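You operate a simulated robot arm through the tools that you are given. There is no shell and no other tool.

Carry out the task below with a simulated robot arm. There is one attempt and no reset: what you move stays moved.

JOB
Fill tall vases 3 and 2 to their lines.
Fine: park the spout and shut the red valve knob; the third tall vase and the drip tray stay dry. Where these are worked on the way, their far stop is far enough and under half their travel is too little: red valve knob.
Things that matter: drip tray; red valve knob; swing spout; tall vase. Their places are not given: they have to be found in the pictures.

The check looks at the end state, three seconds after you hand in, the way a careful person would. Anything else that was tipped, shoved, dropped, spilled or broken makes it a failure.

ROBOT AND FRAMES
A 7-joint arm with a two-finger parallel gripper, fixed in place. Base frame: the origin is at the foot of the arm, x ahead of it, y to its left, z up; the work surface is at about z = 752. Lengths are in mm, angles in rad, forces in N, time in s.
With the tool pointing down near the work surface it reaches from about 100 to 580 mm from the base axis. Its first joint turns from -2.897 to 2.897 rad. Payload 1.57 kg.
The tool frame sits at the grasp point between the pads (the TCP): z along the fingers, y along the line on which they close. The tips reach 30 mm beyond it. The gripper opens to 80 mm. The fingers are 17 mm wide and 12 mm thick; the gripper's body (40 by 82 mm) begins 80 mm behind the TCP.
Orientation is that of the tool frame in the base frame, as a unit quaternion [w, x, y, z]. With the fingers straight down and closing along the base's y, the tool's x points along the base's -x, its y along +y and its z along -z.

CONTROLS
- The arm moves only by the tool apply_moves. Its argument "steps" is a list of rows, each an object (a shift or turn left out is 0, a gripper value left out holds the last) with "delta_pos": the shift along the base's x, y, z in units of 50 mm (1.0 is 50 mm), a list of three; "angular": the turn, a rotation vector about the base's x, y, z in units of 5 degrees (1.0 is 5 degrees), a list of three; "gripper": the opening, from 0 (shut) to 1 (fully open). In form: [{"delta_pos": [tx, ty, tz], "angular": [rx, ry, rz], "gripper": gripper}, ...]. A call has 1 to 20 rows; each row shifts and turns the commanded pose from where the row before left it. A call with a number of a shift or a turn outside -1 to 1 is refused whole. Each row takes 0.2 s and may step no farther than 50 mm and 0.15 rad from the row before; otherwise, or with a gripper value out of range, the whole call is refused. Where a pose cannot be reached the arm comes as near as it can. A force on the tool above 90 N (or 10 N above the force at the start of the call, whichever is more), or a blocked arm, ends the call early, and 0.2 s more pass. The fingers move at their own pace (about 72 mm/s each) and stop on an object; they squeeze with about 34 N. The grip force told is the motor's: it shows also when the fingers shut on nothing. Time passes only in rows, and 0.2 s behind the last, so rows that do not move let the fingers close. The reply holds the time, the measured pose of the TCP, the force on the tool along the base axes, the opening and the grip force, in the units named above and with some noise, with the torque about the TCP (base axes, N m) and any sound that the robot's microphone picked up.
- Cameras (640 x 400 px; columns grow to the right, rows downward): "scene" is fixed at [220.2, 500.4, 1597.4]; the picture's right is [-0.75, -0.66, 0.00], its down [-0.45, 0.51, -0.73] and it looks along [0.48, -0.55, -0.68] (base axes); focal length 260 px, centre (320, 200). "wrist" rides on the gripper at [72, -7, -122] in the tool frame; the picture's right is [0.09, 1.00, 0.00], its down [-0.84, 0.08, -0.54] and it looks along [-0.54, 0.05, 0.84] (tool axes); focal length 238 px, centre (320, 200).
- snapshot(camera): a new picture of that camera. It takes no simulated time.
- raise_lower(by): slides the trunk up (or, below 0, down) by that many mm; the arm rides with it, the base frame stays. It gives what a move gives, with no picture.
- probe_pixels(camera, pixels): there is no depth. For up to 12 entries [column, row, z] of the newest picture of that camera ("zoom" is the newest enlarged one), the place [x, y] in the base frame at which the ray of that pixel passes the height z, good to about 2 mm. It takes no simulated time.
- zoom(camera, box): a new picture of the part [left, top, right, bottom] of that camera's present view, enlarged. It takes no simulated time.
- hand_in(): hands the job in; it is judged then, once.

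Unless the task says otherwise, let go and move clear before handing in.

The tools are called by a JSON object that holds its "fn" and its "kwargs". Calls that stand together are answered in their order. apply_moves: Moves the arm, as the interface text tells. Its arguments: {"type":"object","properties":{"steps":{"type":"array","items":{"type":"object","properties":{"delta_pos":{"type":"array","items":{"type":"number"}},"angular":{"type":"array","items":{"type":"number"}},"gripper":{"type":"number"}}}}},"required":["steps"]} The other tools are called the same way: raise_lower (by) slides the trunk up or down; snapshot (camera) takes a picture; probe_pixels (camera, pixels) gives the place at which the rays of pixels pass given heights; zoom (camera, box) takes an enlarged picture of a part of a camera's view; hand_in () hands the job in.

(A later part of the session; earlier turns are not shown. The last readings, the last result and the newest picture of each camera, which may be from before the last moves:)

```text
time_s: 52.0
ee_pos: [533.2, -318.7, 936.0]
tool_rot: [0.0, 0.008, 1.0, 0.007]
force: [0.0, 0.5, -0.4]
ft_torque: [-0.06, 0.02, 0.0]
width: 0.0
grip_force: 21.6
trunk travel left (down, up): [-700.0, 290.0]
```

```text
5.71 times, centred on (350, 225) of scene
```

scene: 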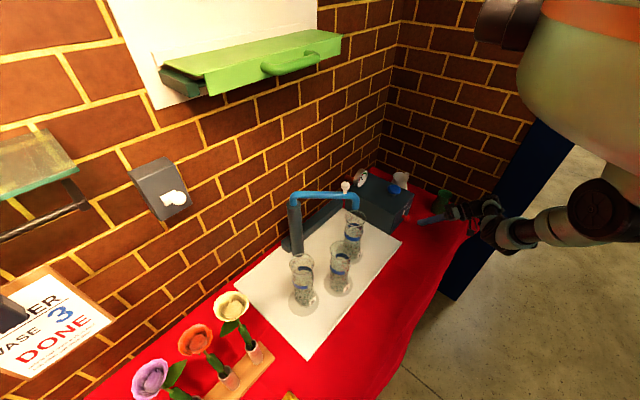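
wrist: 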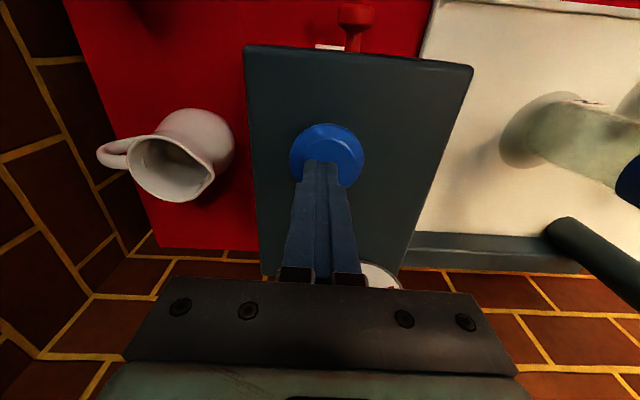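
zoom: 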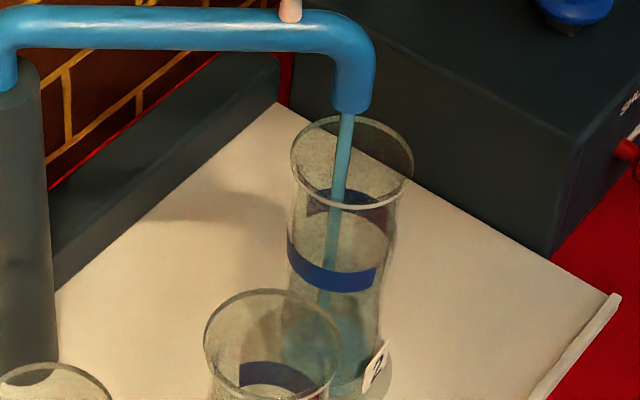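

The flow continues after release, so the button latches and the level is rising. I'll look closely at the level before the next press (no time passes while looking).

{"fn": "zoom", "kwargs": {"camera": "scene", "box": [338, 205, 368, 262]}}

{"fn": "snapshot", "kwargs": {"camera": "wrist"}}

```text
7.02 times, centred on (353, 234) of scene
```

zoom: 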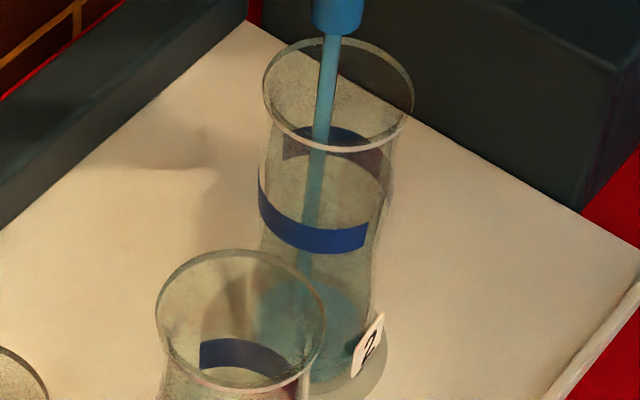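

```text
taken
```

wrist: 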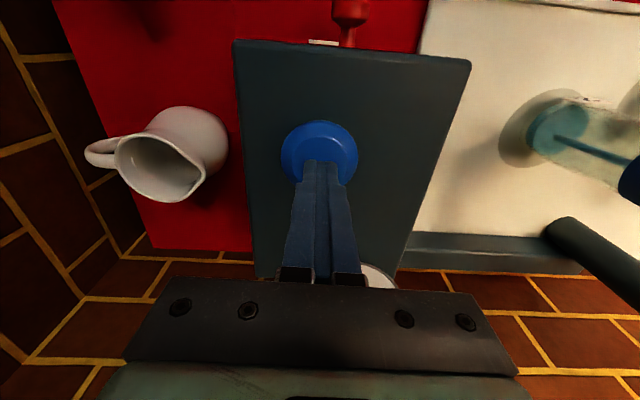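

The surface is at zoom row ~310, about z=785, and the band is at about z=885, so the rise is roughly 45–50 mm/s. I'll hover just above the button and recheck.

{"fn": "apply_moves", "kwargs": {"steps": [{"delta_pos": [-0.02, -0.06, -0.1]}]}}

{"fn": "zoom", "kwargs": {"camera": "scene", "box": [338, 205, 368, 262]}}

```text
time_s: 52.4
ee_pos: [531.8, -324.4, 933.0]
tool_rot: [0.001, 0.008, 1.0, 0.005]
force: [-0.4, 1.4, 2.9]
ft_torque: [0.04, -0.03, -0.01]
width: 0.0
grip_force: 20.9
trunk travel left (down, up): [-700.0, 290.0]
```

```text
7.02 times, centred on (353, 234) of scene
```

zoom: 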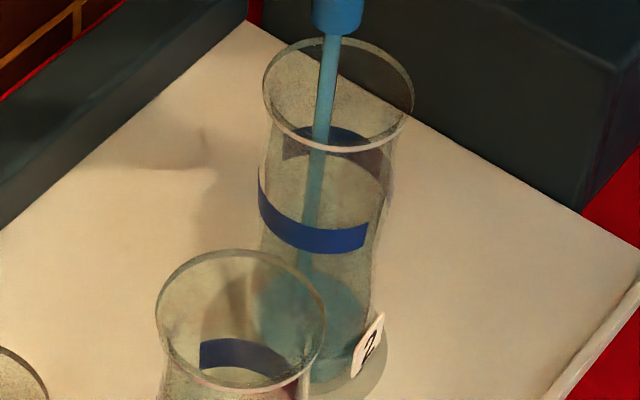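

The surface rose about 8 mm in 0.4 s. That leaves a few seconds, so I'll wait 0.8 s and measure again.

{"fn": "apply_moves", "kwargs": {"steps": [{"delta_pos": [0, 0, 0]}, {"delta_pos": [0, 0, 0]}, {"delta_pos": [0, 0, 0]}]}}

{"fn": "zoom", "kwargs": {"camera": "scene", "box": [338, 205, 368, 262]}}

```text
time_s: 53.2
ee_pos: [531.5, -322.7, 933.1]
tool_rot: [0.001, 0.007, 1.0, 0.005]
force: [0.8, 1.1, 2.3]
ft_torque: [0.06, -0.04, 0.02]
width: 0.4
grip_force: 21.5
trunk travel left (down, up): [-700.0, 290.0]
```

```text
7.02 times, centred on (353, 234) of scene
```

zoom: 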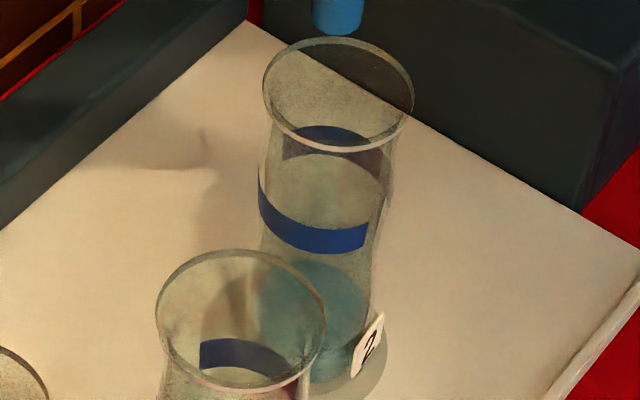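

The stream has stopped on its own, so each press seems to give a metered dose. I'll look closely at the resulting level in vase 2.

{"fn": "zoom", "kwargs": {"camera": "scene", "box": [338, 225, 368, 262]}}

{"fn": "zoom", "kwargs": {"camera": "scene", "box": [345, 155, 425, 235]}}

{"fn": "zoom", "kwargs": {"camera": "wrist", "box": [470, 40, 640, 240]}}

```text
10.81 times, centred on (353, 244) of scene
```

zoom: 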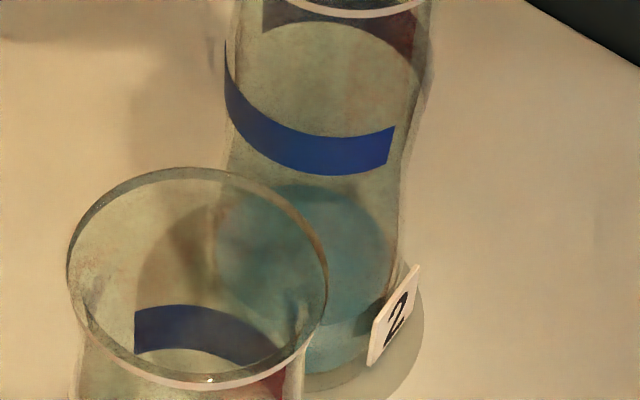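

```text
5.00 times, centred on (385, 195) of scene
```

zoom: 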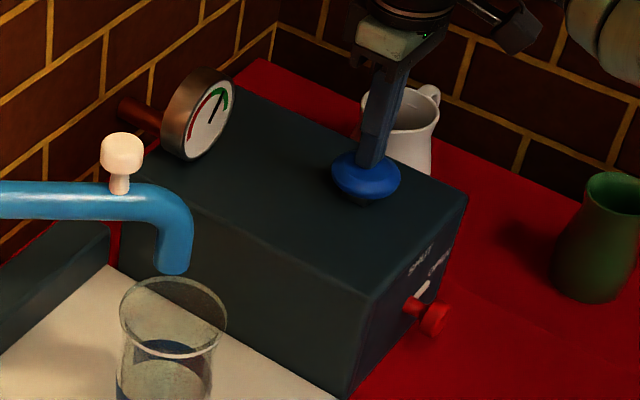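

```text
2.00 times, centred on (555, 140) of wrist
```

zoom: 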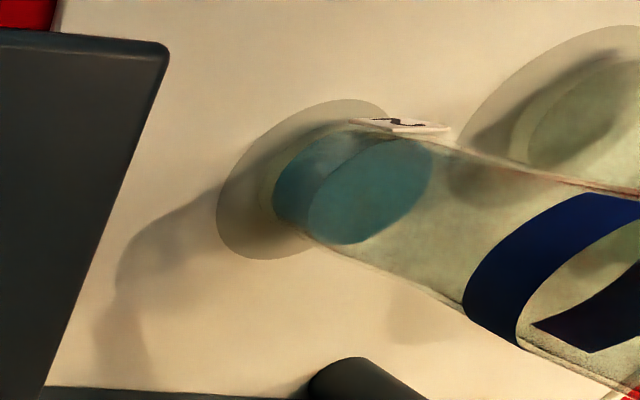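

The dose stopped with the surface at about z=790, against the band at about z=885, so several doses are needed. I'll press again and watch.

{"fn": "apply_moves", "kwargs": {"steps": [{"delta_pos": [0, 0, 0.1]}, {"delta_pos": [0, 0, -0.3]}, {"delta_pos": [0, 0, 0.3]}]}}

{"fn": "zoom", "kwargs": {"camera": "scene", "box": [338, 205, 368, 262]}}

```text
time_s: 54.0
ee_pos: [531.2, -323.0, 937.8]
tool_rot: [-0.001, 0.008, 1.0, 0.005]
force: [0.3, 0.6, 0.0]
ft_torque: [0.03, 0.0, 0.04]
width: 0.0
grip_force: 20.8
trunk travel left (down, up): [-700.0, 290.0]
heard: click
```

```text
7.02 times, centred on (353, 234) of scene
```

zoom: 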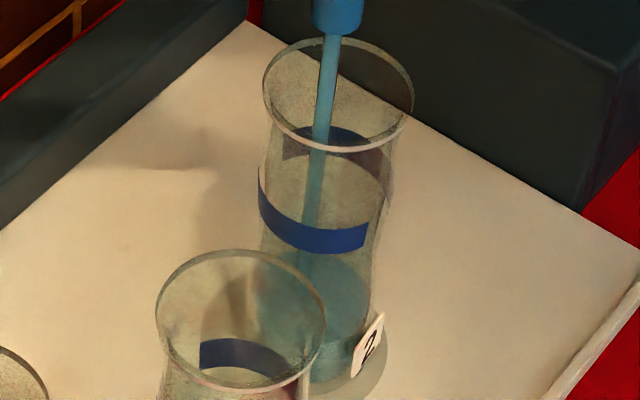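

Another click, and the stream is running. I'll wait for it to finish.

{"fn": "apply_moves", "kwargs": {"steps": [{"delta_pos": [0, 0, 0]}, {"delta_pos": [0, 0, 0]}, {"delta_pos": [0, 0, 0]}]}}

{"fn": "zoom", "kwargs": {"camera": "scene", "box": [338, 205, 368, 262]}}

```text
time_s: 54.8
ee_pos: [531.0, -324.6, 938.1]
tool_rot: [0.001, 0.009, 1.0, 0.005]
force: [-0.4, 0.2, 0.2]
ft_torque: [0.02, 0.03, -0.01]
width: 0.0
grip_force: 20.9
trunk travel left (down, up): [-700.0, 290.0]
```

```text
7.02 times, centred on (353, 234) of scene
```

zoom: 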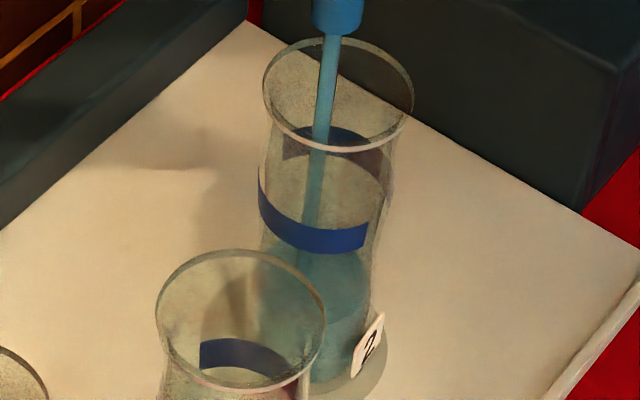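

The stream is still running and the surface is rising. I'll wait a little more.

{"fn": "apply_moves", "kwargs": {"steps": [{"delta_pos": [0, 0, 0]}]}}

{"fn": "zoom", "kwargs": {"camera": "scene", "box": [338, 205, 368, 262]}}

```text
time_s: 55.2
ee_pos: [531.1, -323.4, 938.5]
tool_rot: [0.0, 0.009, 1.0, 0.005]
force: [0.1, 0.7, -0.3]
ft_torque: [-0.02, 0.05, 0.0]
width: 0.1
grip_force: 20.8
trunk travel left (down, up): [-700.0, 290.0]
```

```text
7.02 times, centred on (353, 234) of scene
```

zoom: 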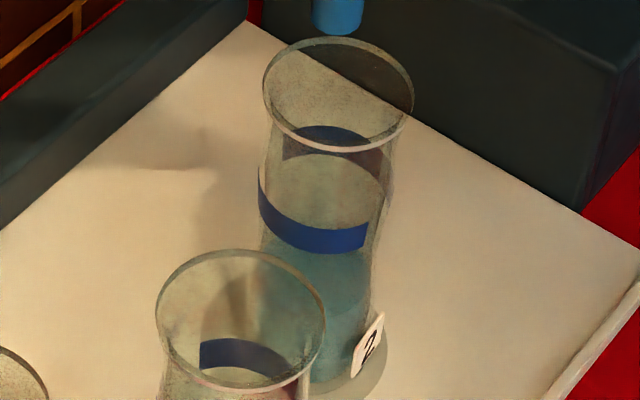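

The second dose has finished. I'll measure the level.

{"fn": "zoom", "kwargs": {"camera": "scene", "box": [338, 222, 368, 259]}}

{"fn": "zoom", "kwargs": {"camera": "wrist", "box": [470, 40, 640, 240]}}

```text
10.81 times, centred on (353, 240) of scene
```

zoom: 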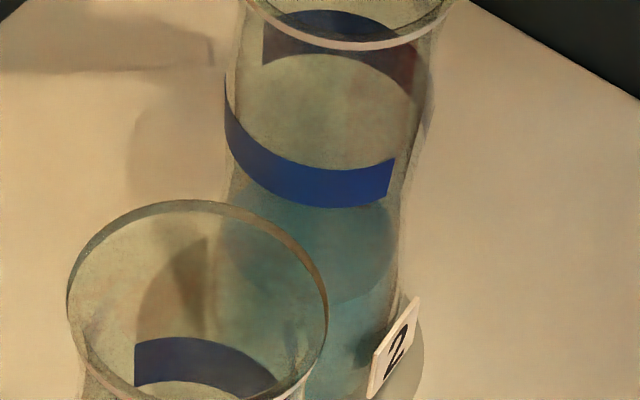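

```text
2.00 times, centred on (555, 140) of wrist
```

zoom: 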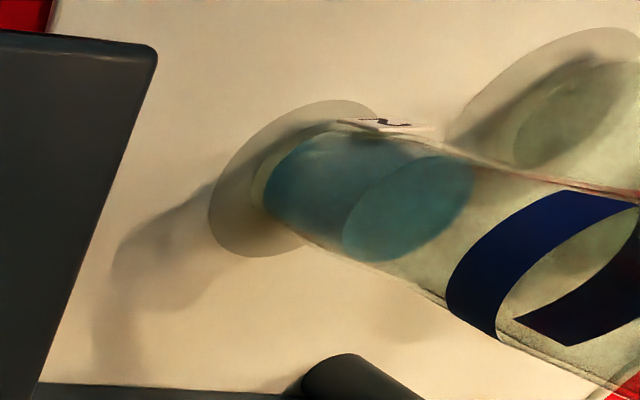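

After the second dose the surface is at about z=816, with the band centre at about 882. Third press now.

{"fn": "apply_moves", "kwargs": {"steps": [{"delta_pos": [0, 0, -0.3]}, {"delta_pos": [0, 0, 0.3]}, {"delta_pos": [0, 0, 0]}, {"delta_pos": [0, 0, 0]}, {"delta_pos": [0, 0, 0]}, {"delta_pos": [0, 0, 0]}, {"delta_pos": [0, 0, 0]}, {"delta_pos": [0, 0, 0]}]}}

{"fn": "zoom", "kwargs": {"camera": "scene", "box": [338, 205, 368, 262]}}

{"fn": "zoom", "kwargs": {"camera": "wrist", "box": [470, 40, 640, 240]}}

```text
time_s: 57.0
ee_pos: [529.8, -321.5, 937.9]
tool_rot: [0.0, 0.008, 1.0, 0.005]
force: [0.3, -0.5, 0.0]
ft_torque: [0.01, -0.01, 0.0]
width: 0.0
grip_force: 20.8
trunk travel left (down, up): [-700.0, 290.0]
heard: click
```

```text
7.02 times, centred on (353, 234) of scene
```

zoom: 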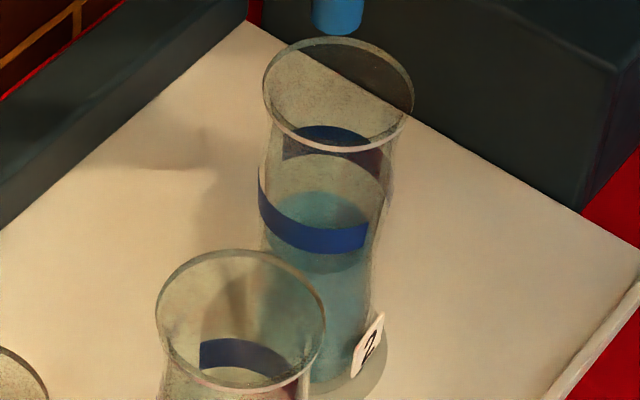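

```text
2.00 times, centred on (555, 140) of wrist
```

zoom: 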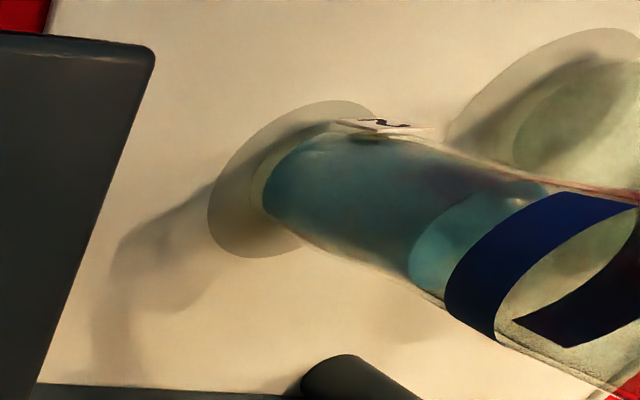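

The third dose brought the surface to about z=850, so a fourth should land at the band. Pressing again.

{"fn": "apply_moves", "kwargs": {"steps": [{"delta_pos": [0, 0, -0.3]}, {"delta_pos": [0, 0, 0.3]}, {"delta_pos": [0, 0, 0]}, {"delta_pos": [0, 0, 0]}, {"delta_pos": [0, 0, 0]}, {"delta_pos": [0, 0, 0]}, {"delta_pos": [0, 0, 0]}, {"delta_pos": [0, 0, 0]}]}}

{"fn": "zoom", "kwargs": {"camera": "scene", "box": [338, 205, 368, 262]}}

{"fn": "zoom", "kwargs": {"camera": "wrist", "box": [470, 40, 640, 240]}}

```text
time_s: 58.8
ee_pos: [528.9, -321.3, 937.1]
tool_rot: [0.0, 0.008, 1.0, 0.006]
force: [0.8, -0.1, 0.7]
ft_torque: [0.02, -0.01, 0.02]
width: 0.0
grip_force: 21.5
trunk travel left (down, up): [-700.0, 290.0]
heard: click
```

```text
7.02 times, centred on (353, 234) of scene
```

zoom: 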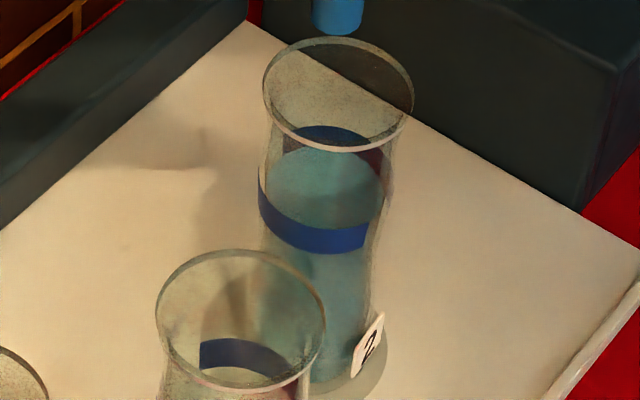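

```text
2.00 times, centred on (555, 140) of wrist
```

zoom: 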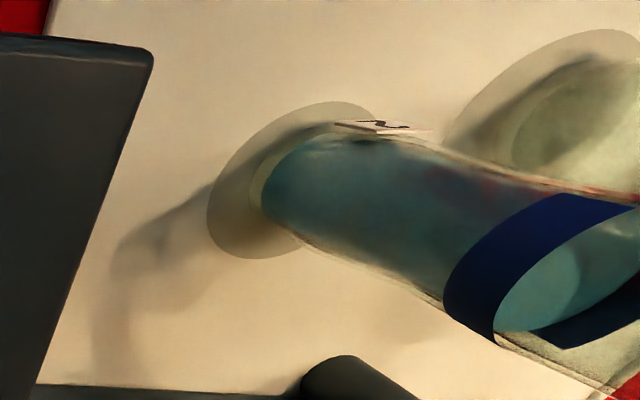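

The fourth dose puts the surface in the band. I'll zoom in to see exactly where it lies.

{"fn": "zoom", "kwargs": {"camera": "scene", "box": [340, 215, 368, 245]}}

{"fn": "zoom", "kwargs": {"camera": "wrist", "box": [560, 90, 640, 240]}}

{"fn": "zoom", "kwargs": {"camera": "scene", "box": [345, 155, 425, 235]}}

```text
13.33 times, centred on (354, 230) of scene
```

zoom: 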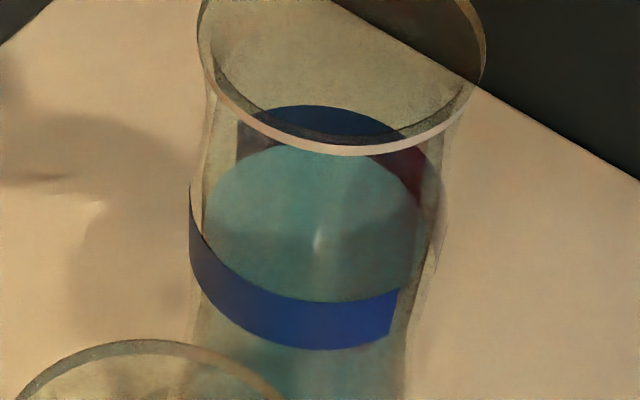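

```text
2.67 times, centred on (600, 165) of wrist
```

zoom: 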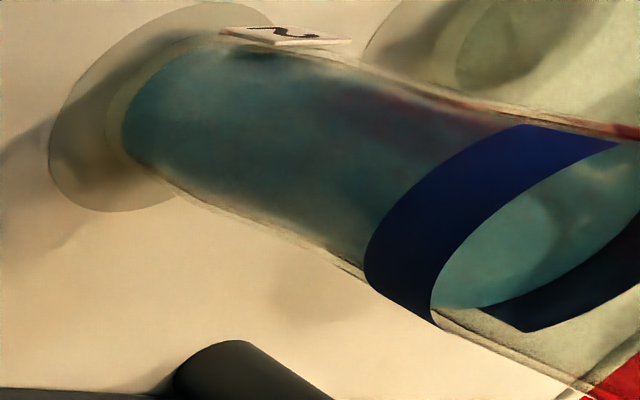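

```text
5.00 times, centred on (385, 195) of scene
```

zoom: 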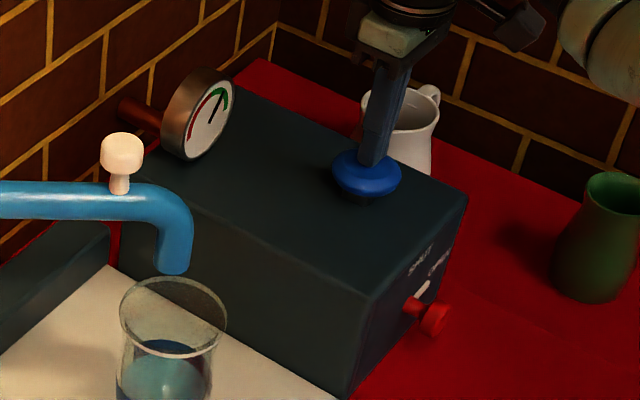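

The surface appears to be inside the band, toward its lower part. I'll leave the button and check from the side at band height before moving the spout.

{"fn": "apply_moves", "kwargs": {"steps": [{"delta_pos": [0, 0, 0.8]}, {"delta_pos": [0, 0, 0.8]}, {"delta_pos": [-0.3, 0.5, 0.6]}, {"delta_pos": [-0.3, 0.6, 0], "angular": [0, -1, 0]}, {"delta_pos": [-0.4, 0.6, 0], "angular": [0, -1, 0]}, {"delta_pos": [-0.4, 0.6, 0], "angular": [0, -1, 0]}, {"delta_pos": [-0.4, 0.6, 0], "angular": [0, -1, 0]}, {"delta_pos": [-0.4, 0.6, 0], "angular": [0, -1, 0]}, {"delta_pos": [-0.4, 0.6, 0], "angular": [0, -1, 0]}, {"delta_pos": [-0.4, 0.6, 0], "angular": [0, -1, 0]}, {"delta_pos": [0, 0.4, 0], "angular": [0, -1, 0]}, {"delta_pos": [0, 0, 0], "angular": [0, -1, 0]}]}}

{"fn": "snapshot", "kwargs": {"camera": "wrist"}}

```text
time_s: 61.4
ee_pos: [394.4, -73.4, 1038.8]
tool_rot: [0.383, 0.006, 0.924, 0.007]
force: [0.7, -0.4, -0.5]
ft_torque: [-0.01, -0.04, 0.05]
width: 0.2
grip_force: 21.3
out of reach, approached as far as the arm can: row 11, 12
trunk travel left (down, up): [-700.0, 290.0]
```

```text
taken
```

wrist: 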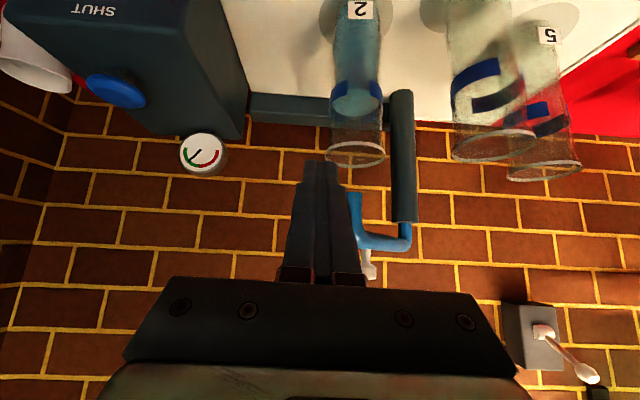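

Now I'll lower to band height for the side view.

{"fn": "apply_moves", "kwargs": {"steps": [{"delta_pos": [0, 0, -0.8]}, {"delta_pos": [0, 0, -0.8]}, {"delta_pos": [0, 0, -0.9]}]}}

{"fn": "snapshot", "kwargs": {"camera": "wrist"}}

{"fn": "zoom", "kwargs": {"camera": "wrist", "box": [290, 20, 480, 200]}}

```text
time_s: 62.2
ee_pos: [394.3, -75.0, 912.8]
tool_rot: [0.383, 0.005, 0.924, 0.008]
force: [-0.3, -0.2, -0.8]
ft_torque: [0.03, 0.01, 0.02]
width: 0.0
grip_force: 21.4
trunk travel left (down, up): [-700.0, 290.0]
```

```text
taken
```

wrist: 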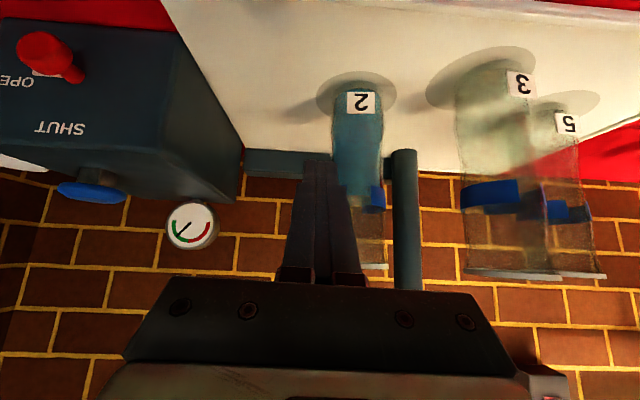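

```text
2.22 times, centred on (385, 110) of wrist
```

zoom: 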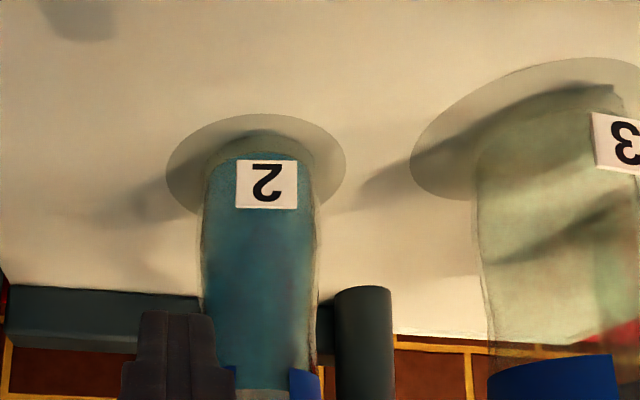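

The closed fingers hide the band, so I'll open them and shift slightly to see it.

{"fn": "apply_moves", "kwargs": {"steps": [{"delta_pos": [0, 0.3, 0], "gripper": 1}, {"delta_pos": [0, 0.3, 0], "gripper": 1}, {"gripper": 1}, {"gripper": 1}]}}

{"fn": "snapshot", "kwargs": {"camera": "wrist"}}

{"fn": "zoom", "kwargs": {"camera": "wrist", "box": [270, 130, 370, 260]}}

```text
time_s: 63.2
ee_pos: [395.1, -43.5, 912.3]
tool_rot: [0.382, 0.005, 0.924, 0.008]
force: [0.0, -0.4, -0.3]
ft_torque: [-0.02, 0.0, 0.04]
width: 79.9
grip_force: 0.1
trunk travel left (down, up): [-700.0, 290.0]
```

```text
taken
```

wrist: 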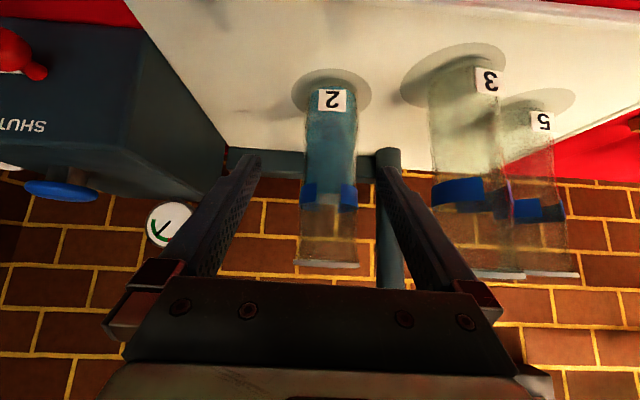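

```text
3.08 times, centred on (320, 195) of wrist
```

zoom: 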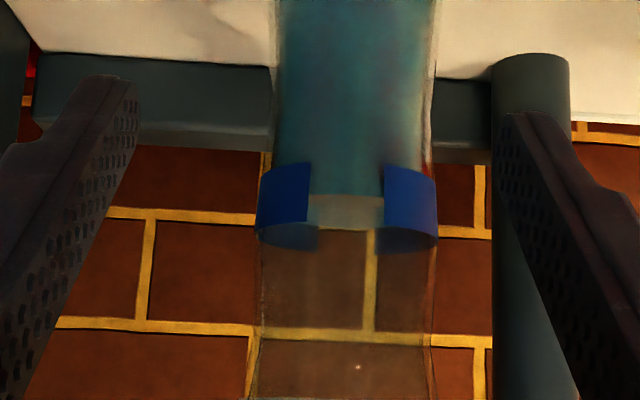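

From the side, the water's front edge is about mid-band on vase 2, so it is filled to its line with 4 doses. Next I'll rise and go back to the spout handle to swing it to vase 3.

{"fn": "apply_moves", "kwargs": {"steps": [{"delta_pos": [0.1, 0, 0.9]}, {"delta_pos": [0.2, 0, 0.9]}, {"delta_pos": [0.3, 0.1, 0.9]}, {"delta_pos": [0.3, 0.1, 0.9]}, {"delta_pos": [0.2, 0.1, 0.8]}, {"delta_pos": [0.2, 0.2, 0.1], "angular": [0, 1, 0]}, {"delta_pos": [0.2, 0.2, 0], "angular": [0, 1, 0]}, {"delta_pos": [0.1, 0.1, 0], "angular": [0, 1, 0]}, {"delta_pos": [0, 0, 0], "angular": [0, 1, 0]}]}}

{"fn": "snapshot", "kwargs": {"camera": "wrist"}}

```text
time_s: 65.2
ee_pos: [473.5, -2.8, 1138.6]
tool_rot: [0.215, 0.007, 0.977, 0.006]
force: [-0.6, 0.6, -0.9]
ft_torque: [-0.02, 0.01, -0.02]
width: 79.7
grip_force: 0.1
out of reach, approached as far as the arm can: row 6, 7
trunk travel left (down, up): [-700.0, 290.0]
```

```text
taken
```

wrist: 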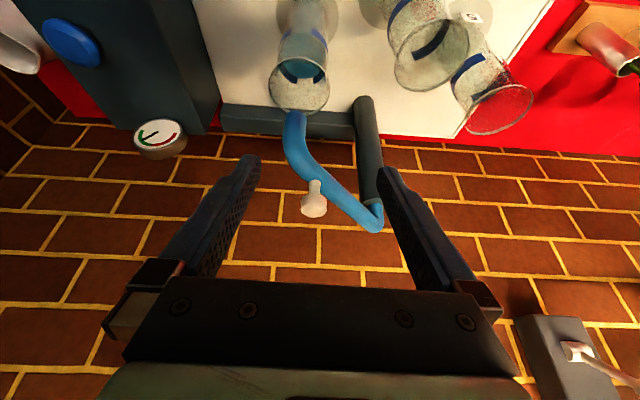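

The handle is at (313,197) ahead. I'll probe its position before gripping.

{"fn": "probe_pixels", "kwargs": {"camera": "wrist", "pixels": [[314, 205, 1100], [314, 200, 1098], [314, 205, 1095]]}}

{"fn": "apply_moves", "kwargs": {"steps": [{"delta_pos": [0.5, 0, -0.2]}, {"delta_pos": [0.5, 0, -0.2]}, {"delta_pos": [0.4, 0, 0]}, {"delta_pos": [0.25, 0, -0.2]}]}}

{"fn": "snapshot", "kwargs": {"camera": "wrist"}}

```text
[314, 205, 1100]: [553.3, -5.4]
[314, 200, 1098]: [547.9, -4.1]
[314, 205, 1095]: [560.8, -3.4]
```

```text
time_s: 66.2
ee_pos: [557.4, -3.0, 1109.4]
tool_rot: [0.217, 0.007, 0.976, 0.006]
force: [-0.2, -0.8, 0.0]
ft_torque: [-0.02, 0.03, 0.0]
width: 80.1
grip_force: 0.1
trunk travel left (down, up): [-700.0, 290.0]
```

```text
taken
```

wrist: 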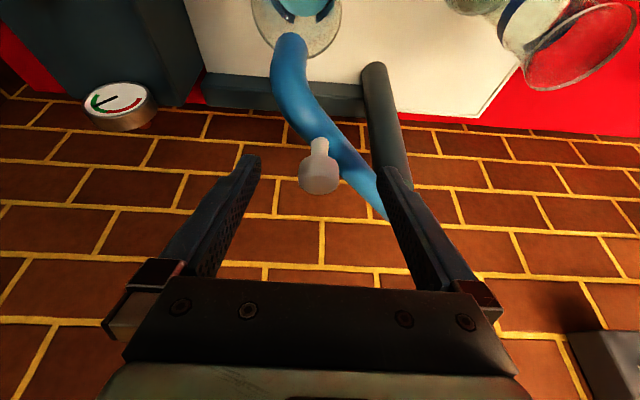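

The knob (319,178) is centred in the fingers and slightly below the TCP. I'll lower and grip.

{"fn": "apply_moves", "kwargs": {"steps": [{"delta_pos": [0.03, 0, -0.22]}, {"gripper": 0}, {"gripper": 0}, {"gripper": 0}, {"gripper": 0}]}}

{"fn": "snapshot", "kwargs": {"camera": "wrist"}}

```text
time_s: 67.4
ee_pos: [558.7, -3.7, 1098.1]
tool_rot: [0.216, 0.007, 0.976, 0.008]
force: [-1.6, -2.0, -0.3]
ft_torque: [0.04, 0.05, -0.12]
width: 25.3
grip_force: 36.6
trunk travel left (down, up): [-700.0, 290.0]
```

```text
taken
```

wrist: 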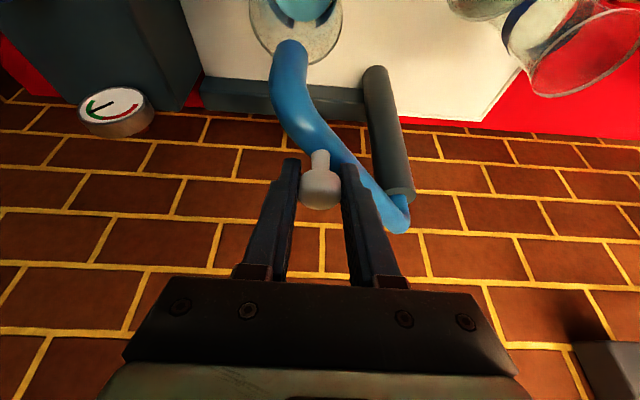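

The handle is gripped at (558.7,-3.7). Both handle positions fit a pivot at (683.5,100) with radius 162, so vase 3 is at about 92°, which puts the handle at (521,106). I'll swing along that arc.

{"fn": "apply_moves", "kwargs": {"steps": [{"delta_pos": [-0.17, 0.226, 0]}, {"delta_pos": [-0.152, 0.238, 0]}, {"delta_pos": [-0.13, 0.252, 0]}, {"delta_pos": [-0.106, 0.262, 0]}, {"delta_pos": [-0.084, 0.27, 0]}, {"delta_pos": [-0.06, 0.278, 0]}, {"delta_pos": [-0.034, 0.28, 0]}, {"delta_pos": [-0.012, 0.282, 0]}, {"delta_pos": [0, 0.098, 0]}]}}

{"fn": "snapshot", "kwargs": {"camera": "wrist"}}

{"fn": "zoom", "kwargs": {"camera": "scene", "box": [270, 180, 390, 310]}}

```text
time_s: 69.4
ee_pos: [518.2, 105.8, 1097.8]
tool_rot: [0.217, 0.005, 0.976, 0.006]
force: [-4.8, -2.4, -3.0]
ft_torque: [0.04, -0.26, -0.31]
width: 25.2
grip_force: 36.4
trunk travel left (down, up): [-700.0, 290.0]
```

```text
taken
```

wrist: 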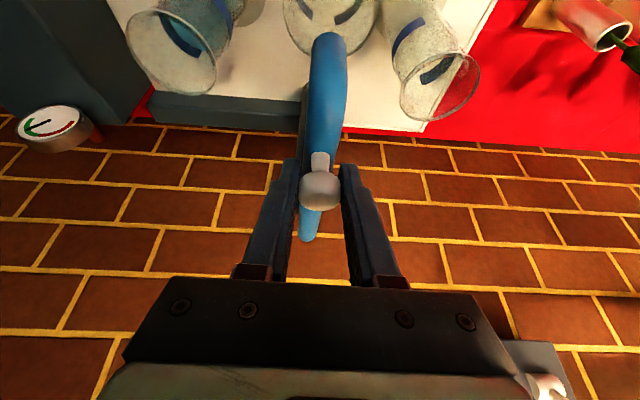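

```text
3.08 times, centred on (330, 245) of scene
```

zoom: 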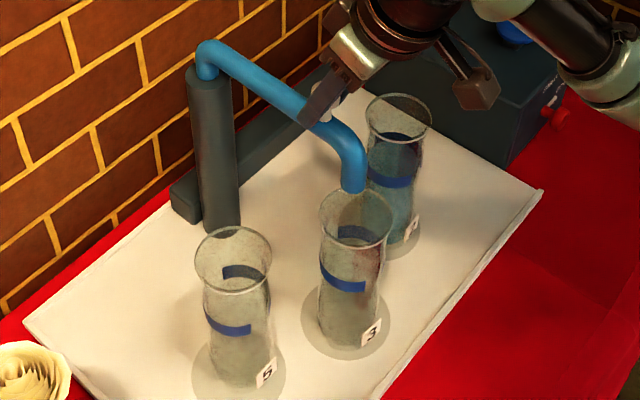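

The swing went smoothly, and the tip at (328,38) sits above vase 3's mouth. I'll probe the alignment.

{"fn": "probe_pixels", "kwargs": {"camera": "wrist", "pixels": [[328, 40, 1003], [330, 8, 968], [328, 40, 968]]}}

{"fn": "zoom", "kwargs": {"camera": "scene", "box": [320, 220, 365, 265]}}

{"fn": "zoom", "kwargs": {"camera": "wrist", "box": [260, 0, 400, 90]}}

{"fn": "probe_pixels", "kwargs": {"camera": "scene", "pixels": [[342, 237, 1003], [341, 247.5, 968]]}}

```text
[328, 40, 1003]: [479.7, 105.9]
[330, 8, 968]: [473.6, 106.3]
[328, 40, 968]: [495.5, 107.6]
```

```text
8.89 times, centred on (342, 242) of scene
```

zoom: 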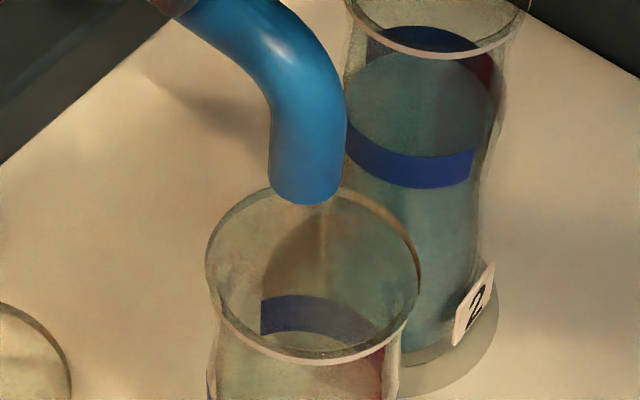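

```text
4.44 times, centred on (330, 45) of wrist
```

zoom: 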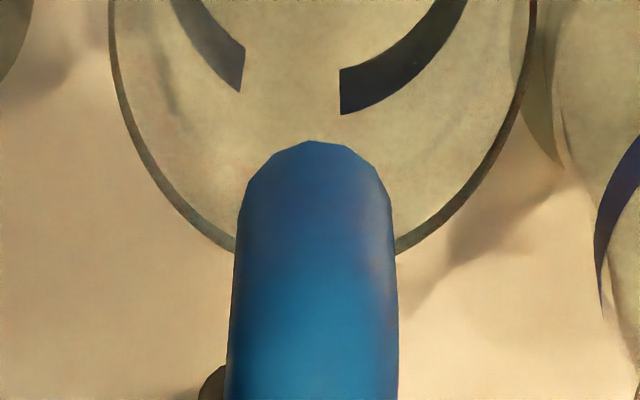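

```text
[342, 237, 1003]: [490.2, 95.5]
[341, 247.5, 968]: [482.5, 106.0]
```

The tip is within about 6 mm of vase 3's mouth centre. I'll release the handle, lift clear, and return to above the blue button.

{"fn": "apply_moves", "kwargs": {"steps": [{"gripper": 0.6}, {"gripper": 1}, {"gripper": 1}, {"gripper": 1}, {"delta_pos": [-0.35, 0, 0.75]}, {"delta_pos": [-0.3, 0, 0.75]}, {"delta_pos": [0, -0.5, 0], "angular": [0, 1, 0]}, {"delta_pos": [0, -0.9, 0], "angular": [0, 1, 0]}, {"delta_pos": [0, -0.9, 0], "angular": [0, 1, 0]}, {"delta_pos": [0, -0.9, 0], "angular": [0, 1, 0]}, {"delta_pos": [0.1, -0.9, 0], "angular": [0, 1, 0]}, {"delta_pos": [0.2, -0.9, -0.2]}, {"delta_pos": [0.2, -0.9, -0.2]}, {"delta_pos": [0.2, -0.9, -0.4]}, {"delta_pos": [0.2, -0.9, -0.6], "gripper": 0}, {"delta_pos": [0, 0, -0.6], "gripper": 0}]}}

{"fn": "snapshot", "kwargs": {"camera": "wrist"}}

{"fn": "snapshot", "kwargs": {"camera": "scene"}}

```text
refused: row 14 steps farther than a row can; nothing moved
```

```text
taken
```

wrist: 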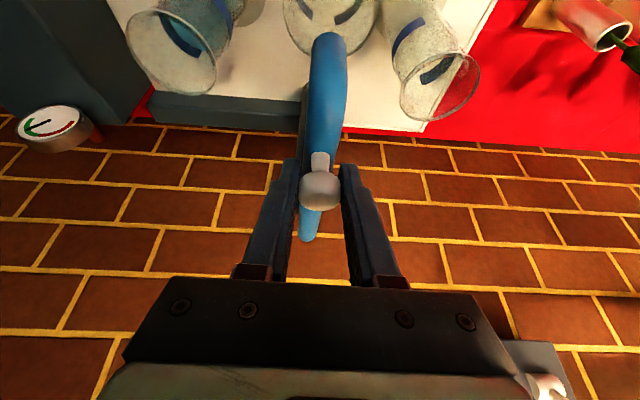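

```text
taken
```

scene: 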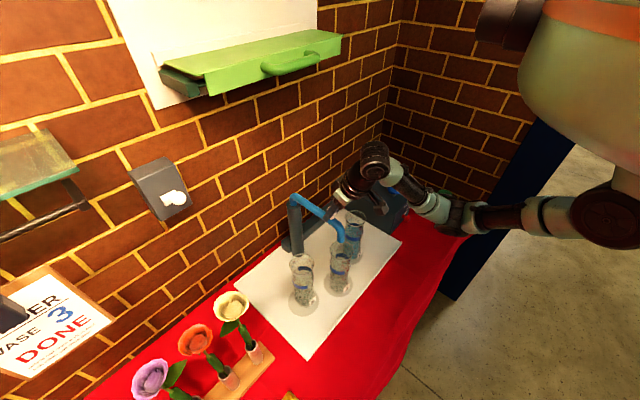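

That call was refused because one row stepped too far, and nothing moved. I'll resend it with smaller steps.

{"fn": "apply_moves", "kwargs": {"steps": [{"gripper": 0.6}, {"gripper": 1}, {"gripper": 1}, {"gripper": 1}, {"delta_pos": [-0.35, 0, 0.75]}, {"delta_pos": [-0.3, 0, 0.75]}, {"delta_pos": [0, -0.5, 0], "angular": [0, 1, 0]}, {"delta_pos": [0, -0.9, 0], "angular": [0, 1, 0]}, {"delta_pos": [0, -0.9, 0], "angular": [0, 1, 0]}, {"delta_pos": [0, -0.9, 0], "angular": [0, 1, 0]}, {"delta_pos": [0.1, -0.9, 0], "angular": [0, 1, 0]}, {"delta_pos": [0.2, -0.9, 0]}, {"delta_pos": [0.2, -0.9, -0.1]}, {"delta_pos": [0.2, -0.9, -0.2]}, {"delta_pos": [0.2, -0.8, -0.3], "gripper": 0}, {"delta_pos": [0, -0.4, -0.6], "gripper": 0}]}}

{"fn": "snapshot", "kwargs": {"camera": "wrist"}}

{"fn": "snapshot", "kwargs": {"camera": "scene"}}

```text
time_s: 72.8
ee_pos: [530.4, -295.4, 1113.2]
tool_rot: [0.001, 0.007, 1.0, 0.005]
force: [0.3, 0.0, -0.7]
ft_torque: [0.02, 0.02, 0.0]
width: 0.0
grip_force: 2.6
trunk travel left (down, up): [-700.0, 290.0]
```

```text
taken
```

wrist: 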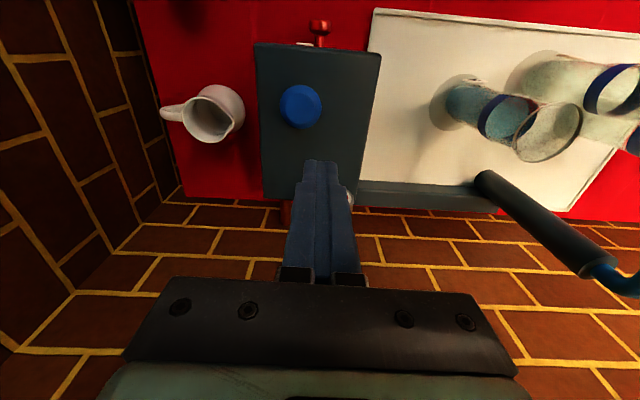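

```text
taken
```

scene: 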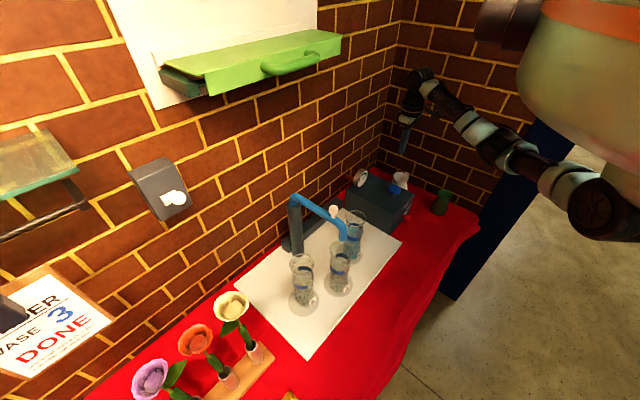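

I'll confirm the spout stayed over vase 3 after release and the gauge is still green, then move over the button.

{"fn": "zoom", "kwargs": {"camera": "scene", "box": [315, 195, 375, 265]}}

{"fn": "apply_moves", "kwargs": {"steps": [{"delta_pos": [0, -0.55, -0.8]}, {"delta_pos": [0, 0, -0.9]}, {"delta_pos": [0, 0, -0.9]}, {"delta_pos": [0, 0, -0.9]}]}}

{"fn": "snapshot", "kwargs": {"camera": "wrist"}}

{"fn": "zoom", "kwargs": {"camera": "scene", "box": [345, 155, 425, 235]}}

```text
5.71 times, centred on (345, 230) of scene
```

zoom: 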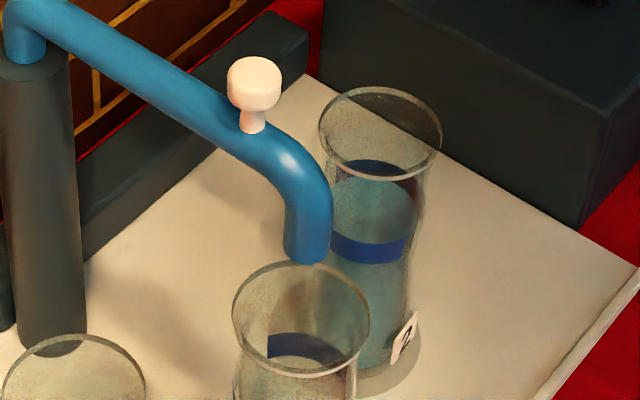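

```text
time_s: 73.8
ee_pos: [531.0, -322.1, 937.1]
tool_rot: [0.0, 0.007, 1.0, 0.005]
force: [0.3, 0.4, 0.0]
ft_torque: [0.0, 0.0, -0.01]
width: 0.0
grip_force: 21.4
trunk travel left (down, up): [-700.0, 290.0]
```

```text
taken
```

wrist: 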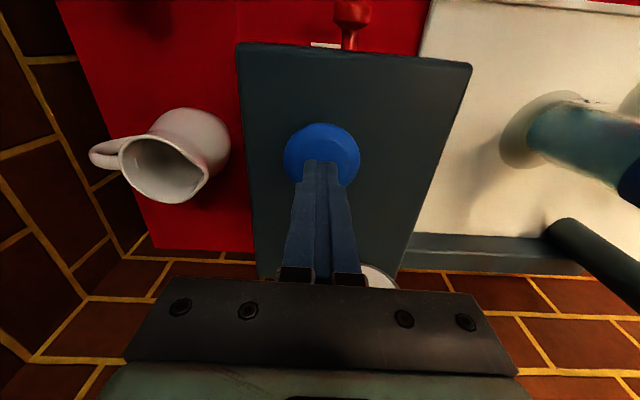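

```text
5.00 times, centred on (385, 195) of scene
```

zoom: 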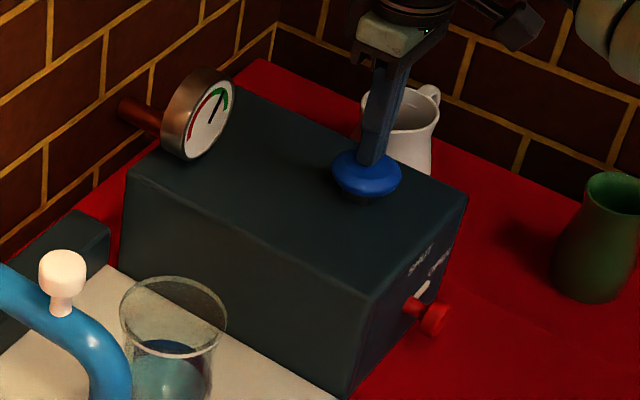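

The spout is over vase 3, the gauge is green, and vase 3 shows no blue tint. First press for vase 3.

{"fn": "apply_moves", "kwargs": {"steps": [{"delta_pos": [0, 0, -0.3]}, {"delta_pos": [0, 0, 0.3]}]}}

{"fn": "zoom", "kwargs": {"camera": "scene", "box": [315, 225, 365, 300]}}

```text
time_s: 74.4
ee_pos: [531.0, -321.4, 938.7]
tool_rot: [0.0, 0.008, 1.0, 0.005]
force: [0.0, 0.2, -0.9]
ft_torque: [-0.03, -0.01, -0.02]
width: 0.0
grip_force: 20.9
trunk travel left (down, up): [-700.0, 290.0]
heard: click
```

```text
5.33 times, centred on (340, 262) of scene
```

zoom: 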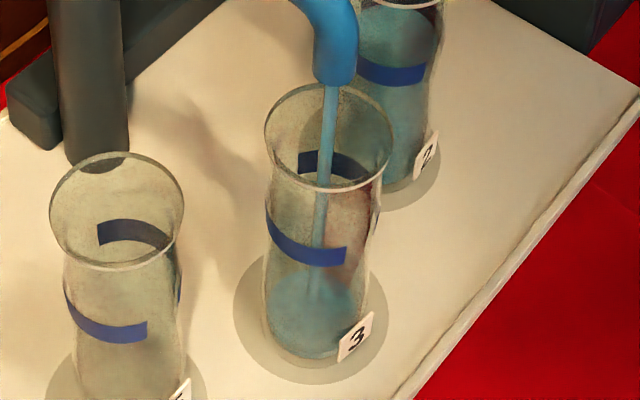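

The stream falls cleanly inside vase 3. I'll wait for this dose to finish.

{"fn": "apply_moves", "kwargs": {"steps": [{"delta_pos": [0, 0, 0]}, {"delta_pos": [0, 0, 0]}, {"delta_pos": [0, 0, 0]}, {"delta_pos": [0, 0, 0]}, {"delta_pos": [0, 0, 0]}]}}

{"fn": "zoom", "kwargs": {"camera": "scene", "box": [315, 225, 365, 300]}}

```text
time_s: 75.6
ee_pos: [531.9, -321.9, 939.9]
tool_rot: [0.0, 0.008, 1.0, 0.005]
force: [0.1, -0.6, 0.4]
ft_torque: [-0.03, 0.0, -0.04]
width: 0.0
grip_force: 21.7
trunk travel left (down, up): [-700.0, 290.0]
```

```text
5.33 times, centred on (340, 262) of scene
```

zoom: 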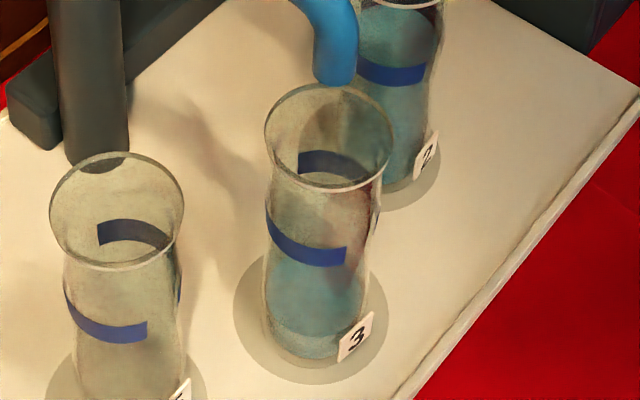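

One dose is in vase 3. Second press.

{"fn": "apply_moves", "kwargs": {"steps": [{"delta_pos": [0, 0, -0.32]}, {"delta_pos": [0, 0, 0.3]}, {"delta_pos": [0, 0, 0]}, {"delta_pos": [0, 0, 0]}, {"delta_pos": [0, 0, 0]}, {"delta_pos": [0, 0, 0]}, {"delta_pos": [0, 0, 0]}, {"delta_pos": [0, 0, 0]}]}}

{"fn": "zoom", "kwargs": {"camera": "scene", "box": [315, 225, 365, 300]}}

```text
time_s: 77.4
ee_pos: [531.1, -320.9, 937.8]
tool_rot: [0.001, 0.009, 1.0, 0.005]
force: [0.3, 0.1, 0.2]
ft_torque: [0.01, -0.02, 0.01]
width: 0.0
grip_force: 21.9
trunk travel left (down, up): [-700.0, 290.0]
heard: click
```

```text
5.33 times, centred on (340, 262) of scene
```

zoom: 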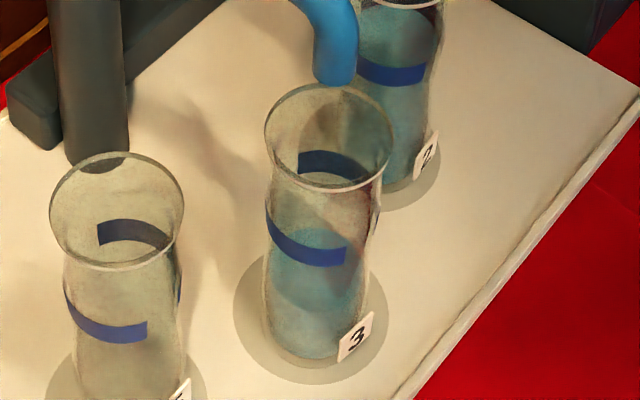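

Two doses are in, and the level tracks the same pattern. Third press.

{"fn": "apply_moves", "kwargs": {"steps": [{"delta_pos": [0, 0, -0.3]}, {"delta_pos": [0, 0, 0.3]}, {"delta_pos": [0, 0, 0]}, {"delta_pos": [0, 0, 0]}, {"delta_pos": [0, 0, 0]}, {"delta_pos": [0, 0, 0]}, {"delta_pos": [0, 0, 0]}, {"delta_pos": [0, 0, 0]}]}}

{"fn": "zoom", "kwargs": {"camera": "scene", "box": [315, 225, 365, 300]}}

```text
time_s: 79.2
ee_pos: [533.5, -322.9, 937.0]
tool_rot: [0.0, 0.008, 1.0, 0.006]
force: [-1.0, 0.1, 0.5]
ft_torque: [-0.02, -0.03, 0.01]
width: 0.0
grip_force: 21.8
trunk travel left (down, up): [-700.0, 290.0]
heard: click
```

```text
5.33 times, centred on (340, 262) of scene
```

zoom: 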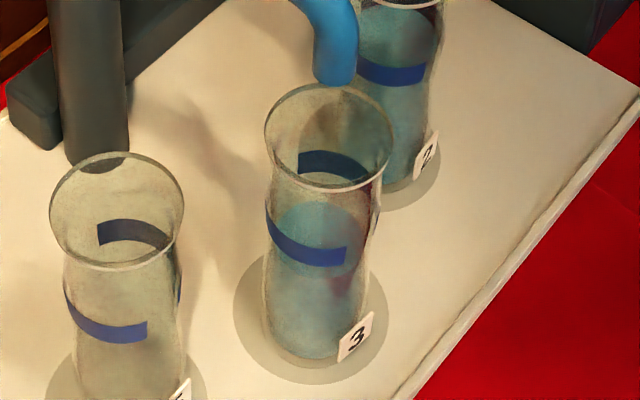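

Three doses put the surface just below the band. Fourth press.

{"fn": "apply_moves", "kwargs": {"steps": [{"delta_pos": [0, 0, -0.3]}, {"delta_pos": [0, 0, 0.3]}, {"delta_pos": [0, 0, 0]}, {"delta_pos": [0, 0, 0]}, {"delta_pos": [0, 0, 0]}, {"delta_pos": [0, 0, 0]}, {"delta_pos": [0, 0, 0]}, {"delta_pos": [0, 0, 0]}]}}

{"fn": "zoom", "kwargs": {"camera": "scene", "box": [315, 225, 365, 300]}}

{"fn": "zoom", "kwargs": {"camera": "scene", "box": [325, 238, 360, 275]}}

```text
time_s: 81.0
ee_pos: [532.5, -323.4, 936.7]
tool_rot: [0.0, 0.007, 1.0, 0.006]
force: [0.3, -0.2, -0.7]
ft_torque: [0.0, 0.01, 0.0]
width: 0.0
grip_force: 21.7
trunk travel left (down, up): [-700.0, 290.0]
heard: click
```

```text
5.33 times, centred on (340, 262) of scene
```

zoom: 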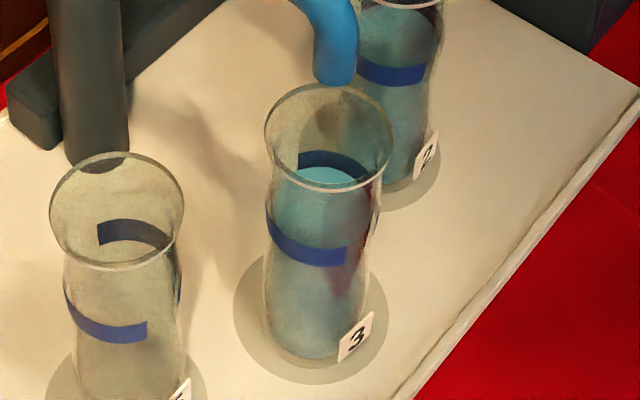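

```text
10.81 times, centred on (342, 256) of scene
```

zoom: 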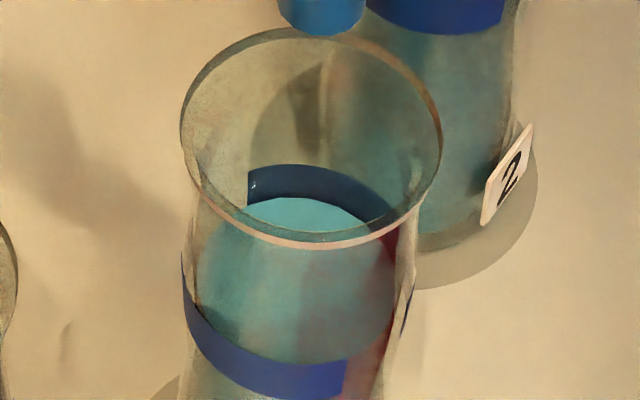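

Vase 3's surface now meets its band, the same as vase 2. Next I'll shut the red valve: lift off, retreat, pitch to 45°, then roll to about +36° at the standoff.

{"fn": "apply_moves", "kwargs": {"steps": [{"delta_pos": [0, 0, 0.9]}, {"delta_pos": [0, 0, 0.9]}, {"delta_pos": [-0.378, 0.03, -0.2], "angular": [0, -1, 0]}, {"delta_pos": [-0.378, 0.03, -0.2], "angular": [0, -1, 0]}, {"delta_pos": [-0.378, 0.04, -0.2], "angular": [0, -1, 0]}, {"delta_pos": [-0.378, 0.04, -0.2], "angular": [0, -1, 0]}, {"delta_pos": [-0.378, 0.04, -0.2], "angular": [0, -1, 0]}, {"delta_pos": [-0.378, 0.04, -0.3], "angular": [0, -1, 0]}, {"delta_pos": [-0.378, 0.04, -0.3], "angular": [0, -1, 0]}, {"delta_pos": [-0.378, 0.04, -0.3], "angular": [0, -1, 0]}, {"delta_pos": [-0.378, 0.04, -0.3], "angular": [0, -1, 0], "gripper": 0.65}]}}

{"fn": "apply_moves", "kwargs": {"steps": [{"delta_pos": [0, 0, -0.1], "angular": [1, 0, 0]}, {"delta_pos": [0, 0, -0.1], "angular": [1, 0, 0]}, {"delta_pos": [0, 0, -0.1], "angular": [1, 0, 0]}, {"delta_pos": [0, 0, -0.1], "angular": [1, 0, 0]}, {"delta_pos": [0, 0, -0.1], "angular": [1, 0, 0]}, {"delta_pos": [0, 0, -0.1], "angular": [1, 0, 0]}, {"delta_pos": [0, 0, -0.1], "angular": [1, 0, 0]}, {"delta_pos": [0, 0, -0.1], "angular": [0.2, 0, 0]}]}}

{"fn": "snapshot", "kwargs": {"camera": "wrist"}}

{"fn": "zoom", "kwargs": {"camera": "scene", "box": [345, 155, 485, 275]}}

```text
time_s: 83.4
ee_pos: [361.4, -304.6, 917.6]
tool_rot: [0.384, 0.005, 0.923, 0.008]
force: [0.3, -0.1, -0.2]
ft_torque: [-0.04, -0.02, 0.01]
width: 51.4
grip_force: 0.7
trunk travel left (down, up): [-700.0, 290.0]
```

```text
time_s: 85.2
ee_pos: [362.7, -305.3, 877.2]
tool_rot: [0.362, 0.123, 0.876, 0.294]
force: [0.4, -0.7, -0.5]
ft_torque: [0.01, 0.0, 0.0]
width: 52.1
grip_force: 0.0
trunk travel left (down, up): [-700.0, 290.0]
```

```text
taken
```

wrist: 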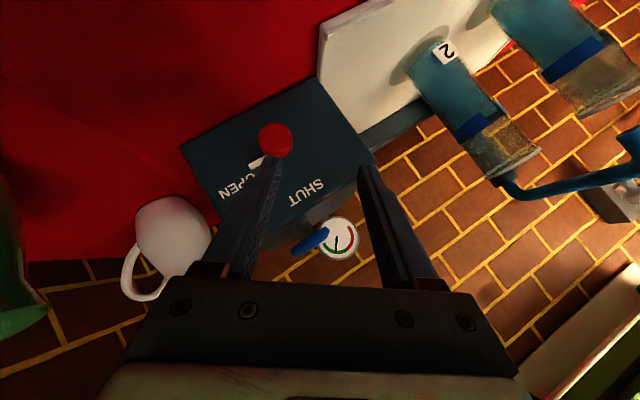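

```text
3.33 times, centred on (415, 215) of scene
```

zoom: 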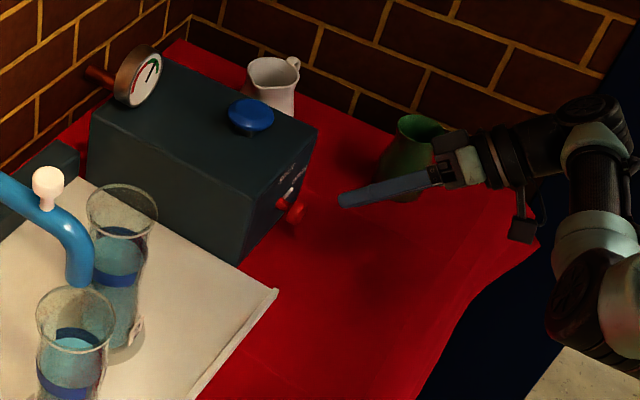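

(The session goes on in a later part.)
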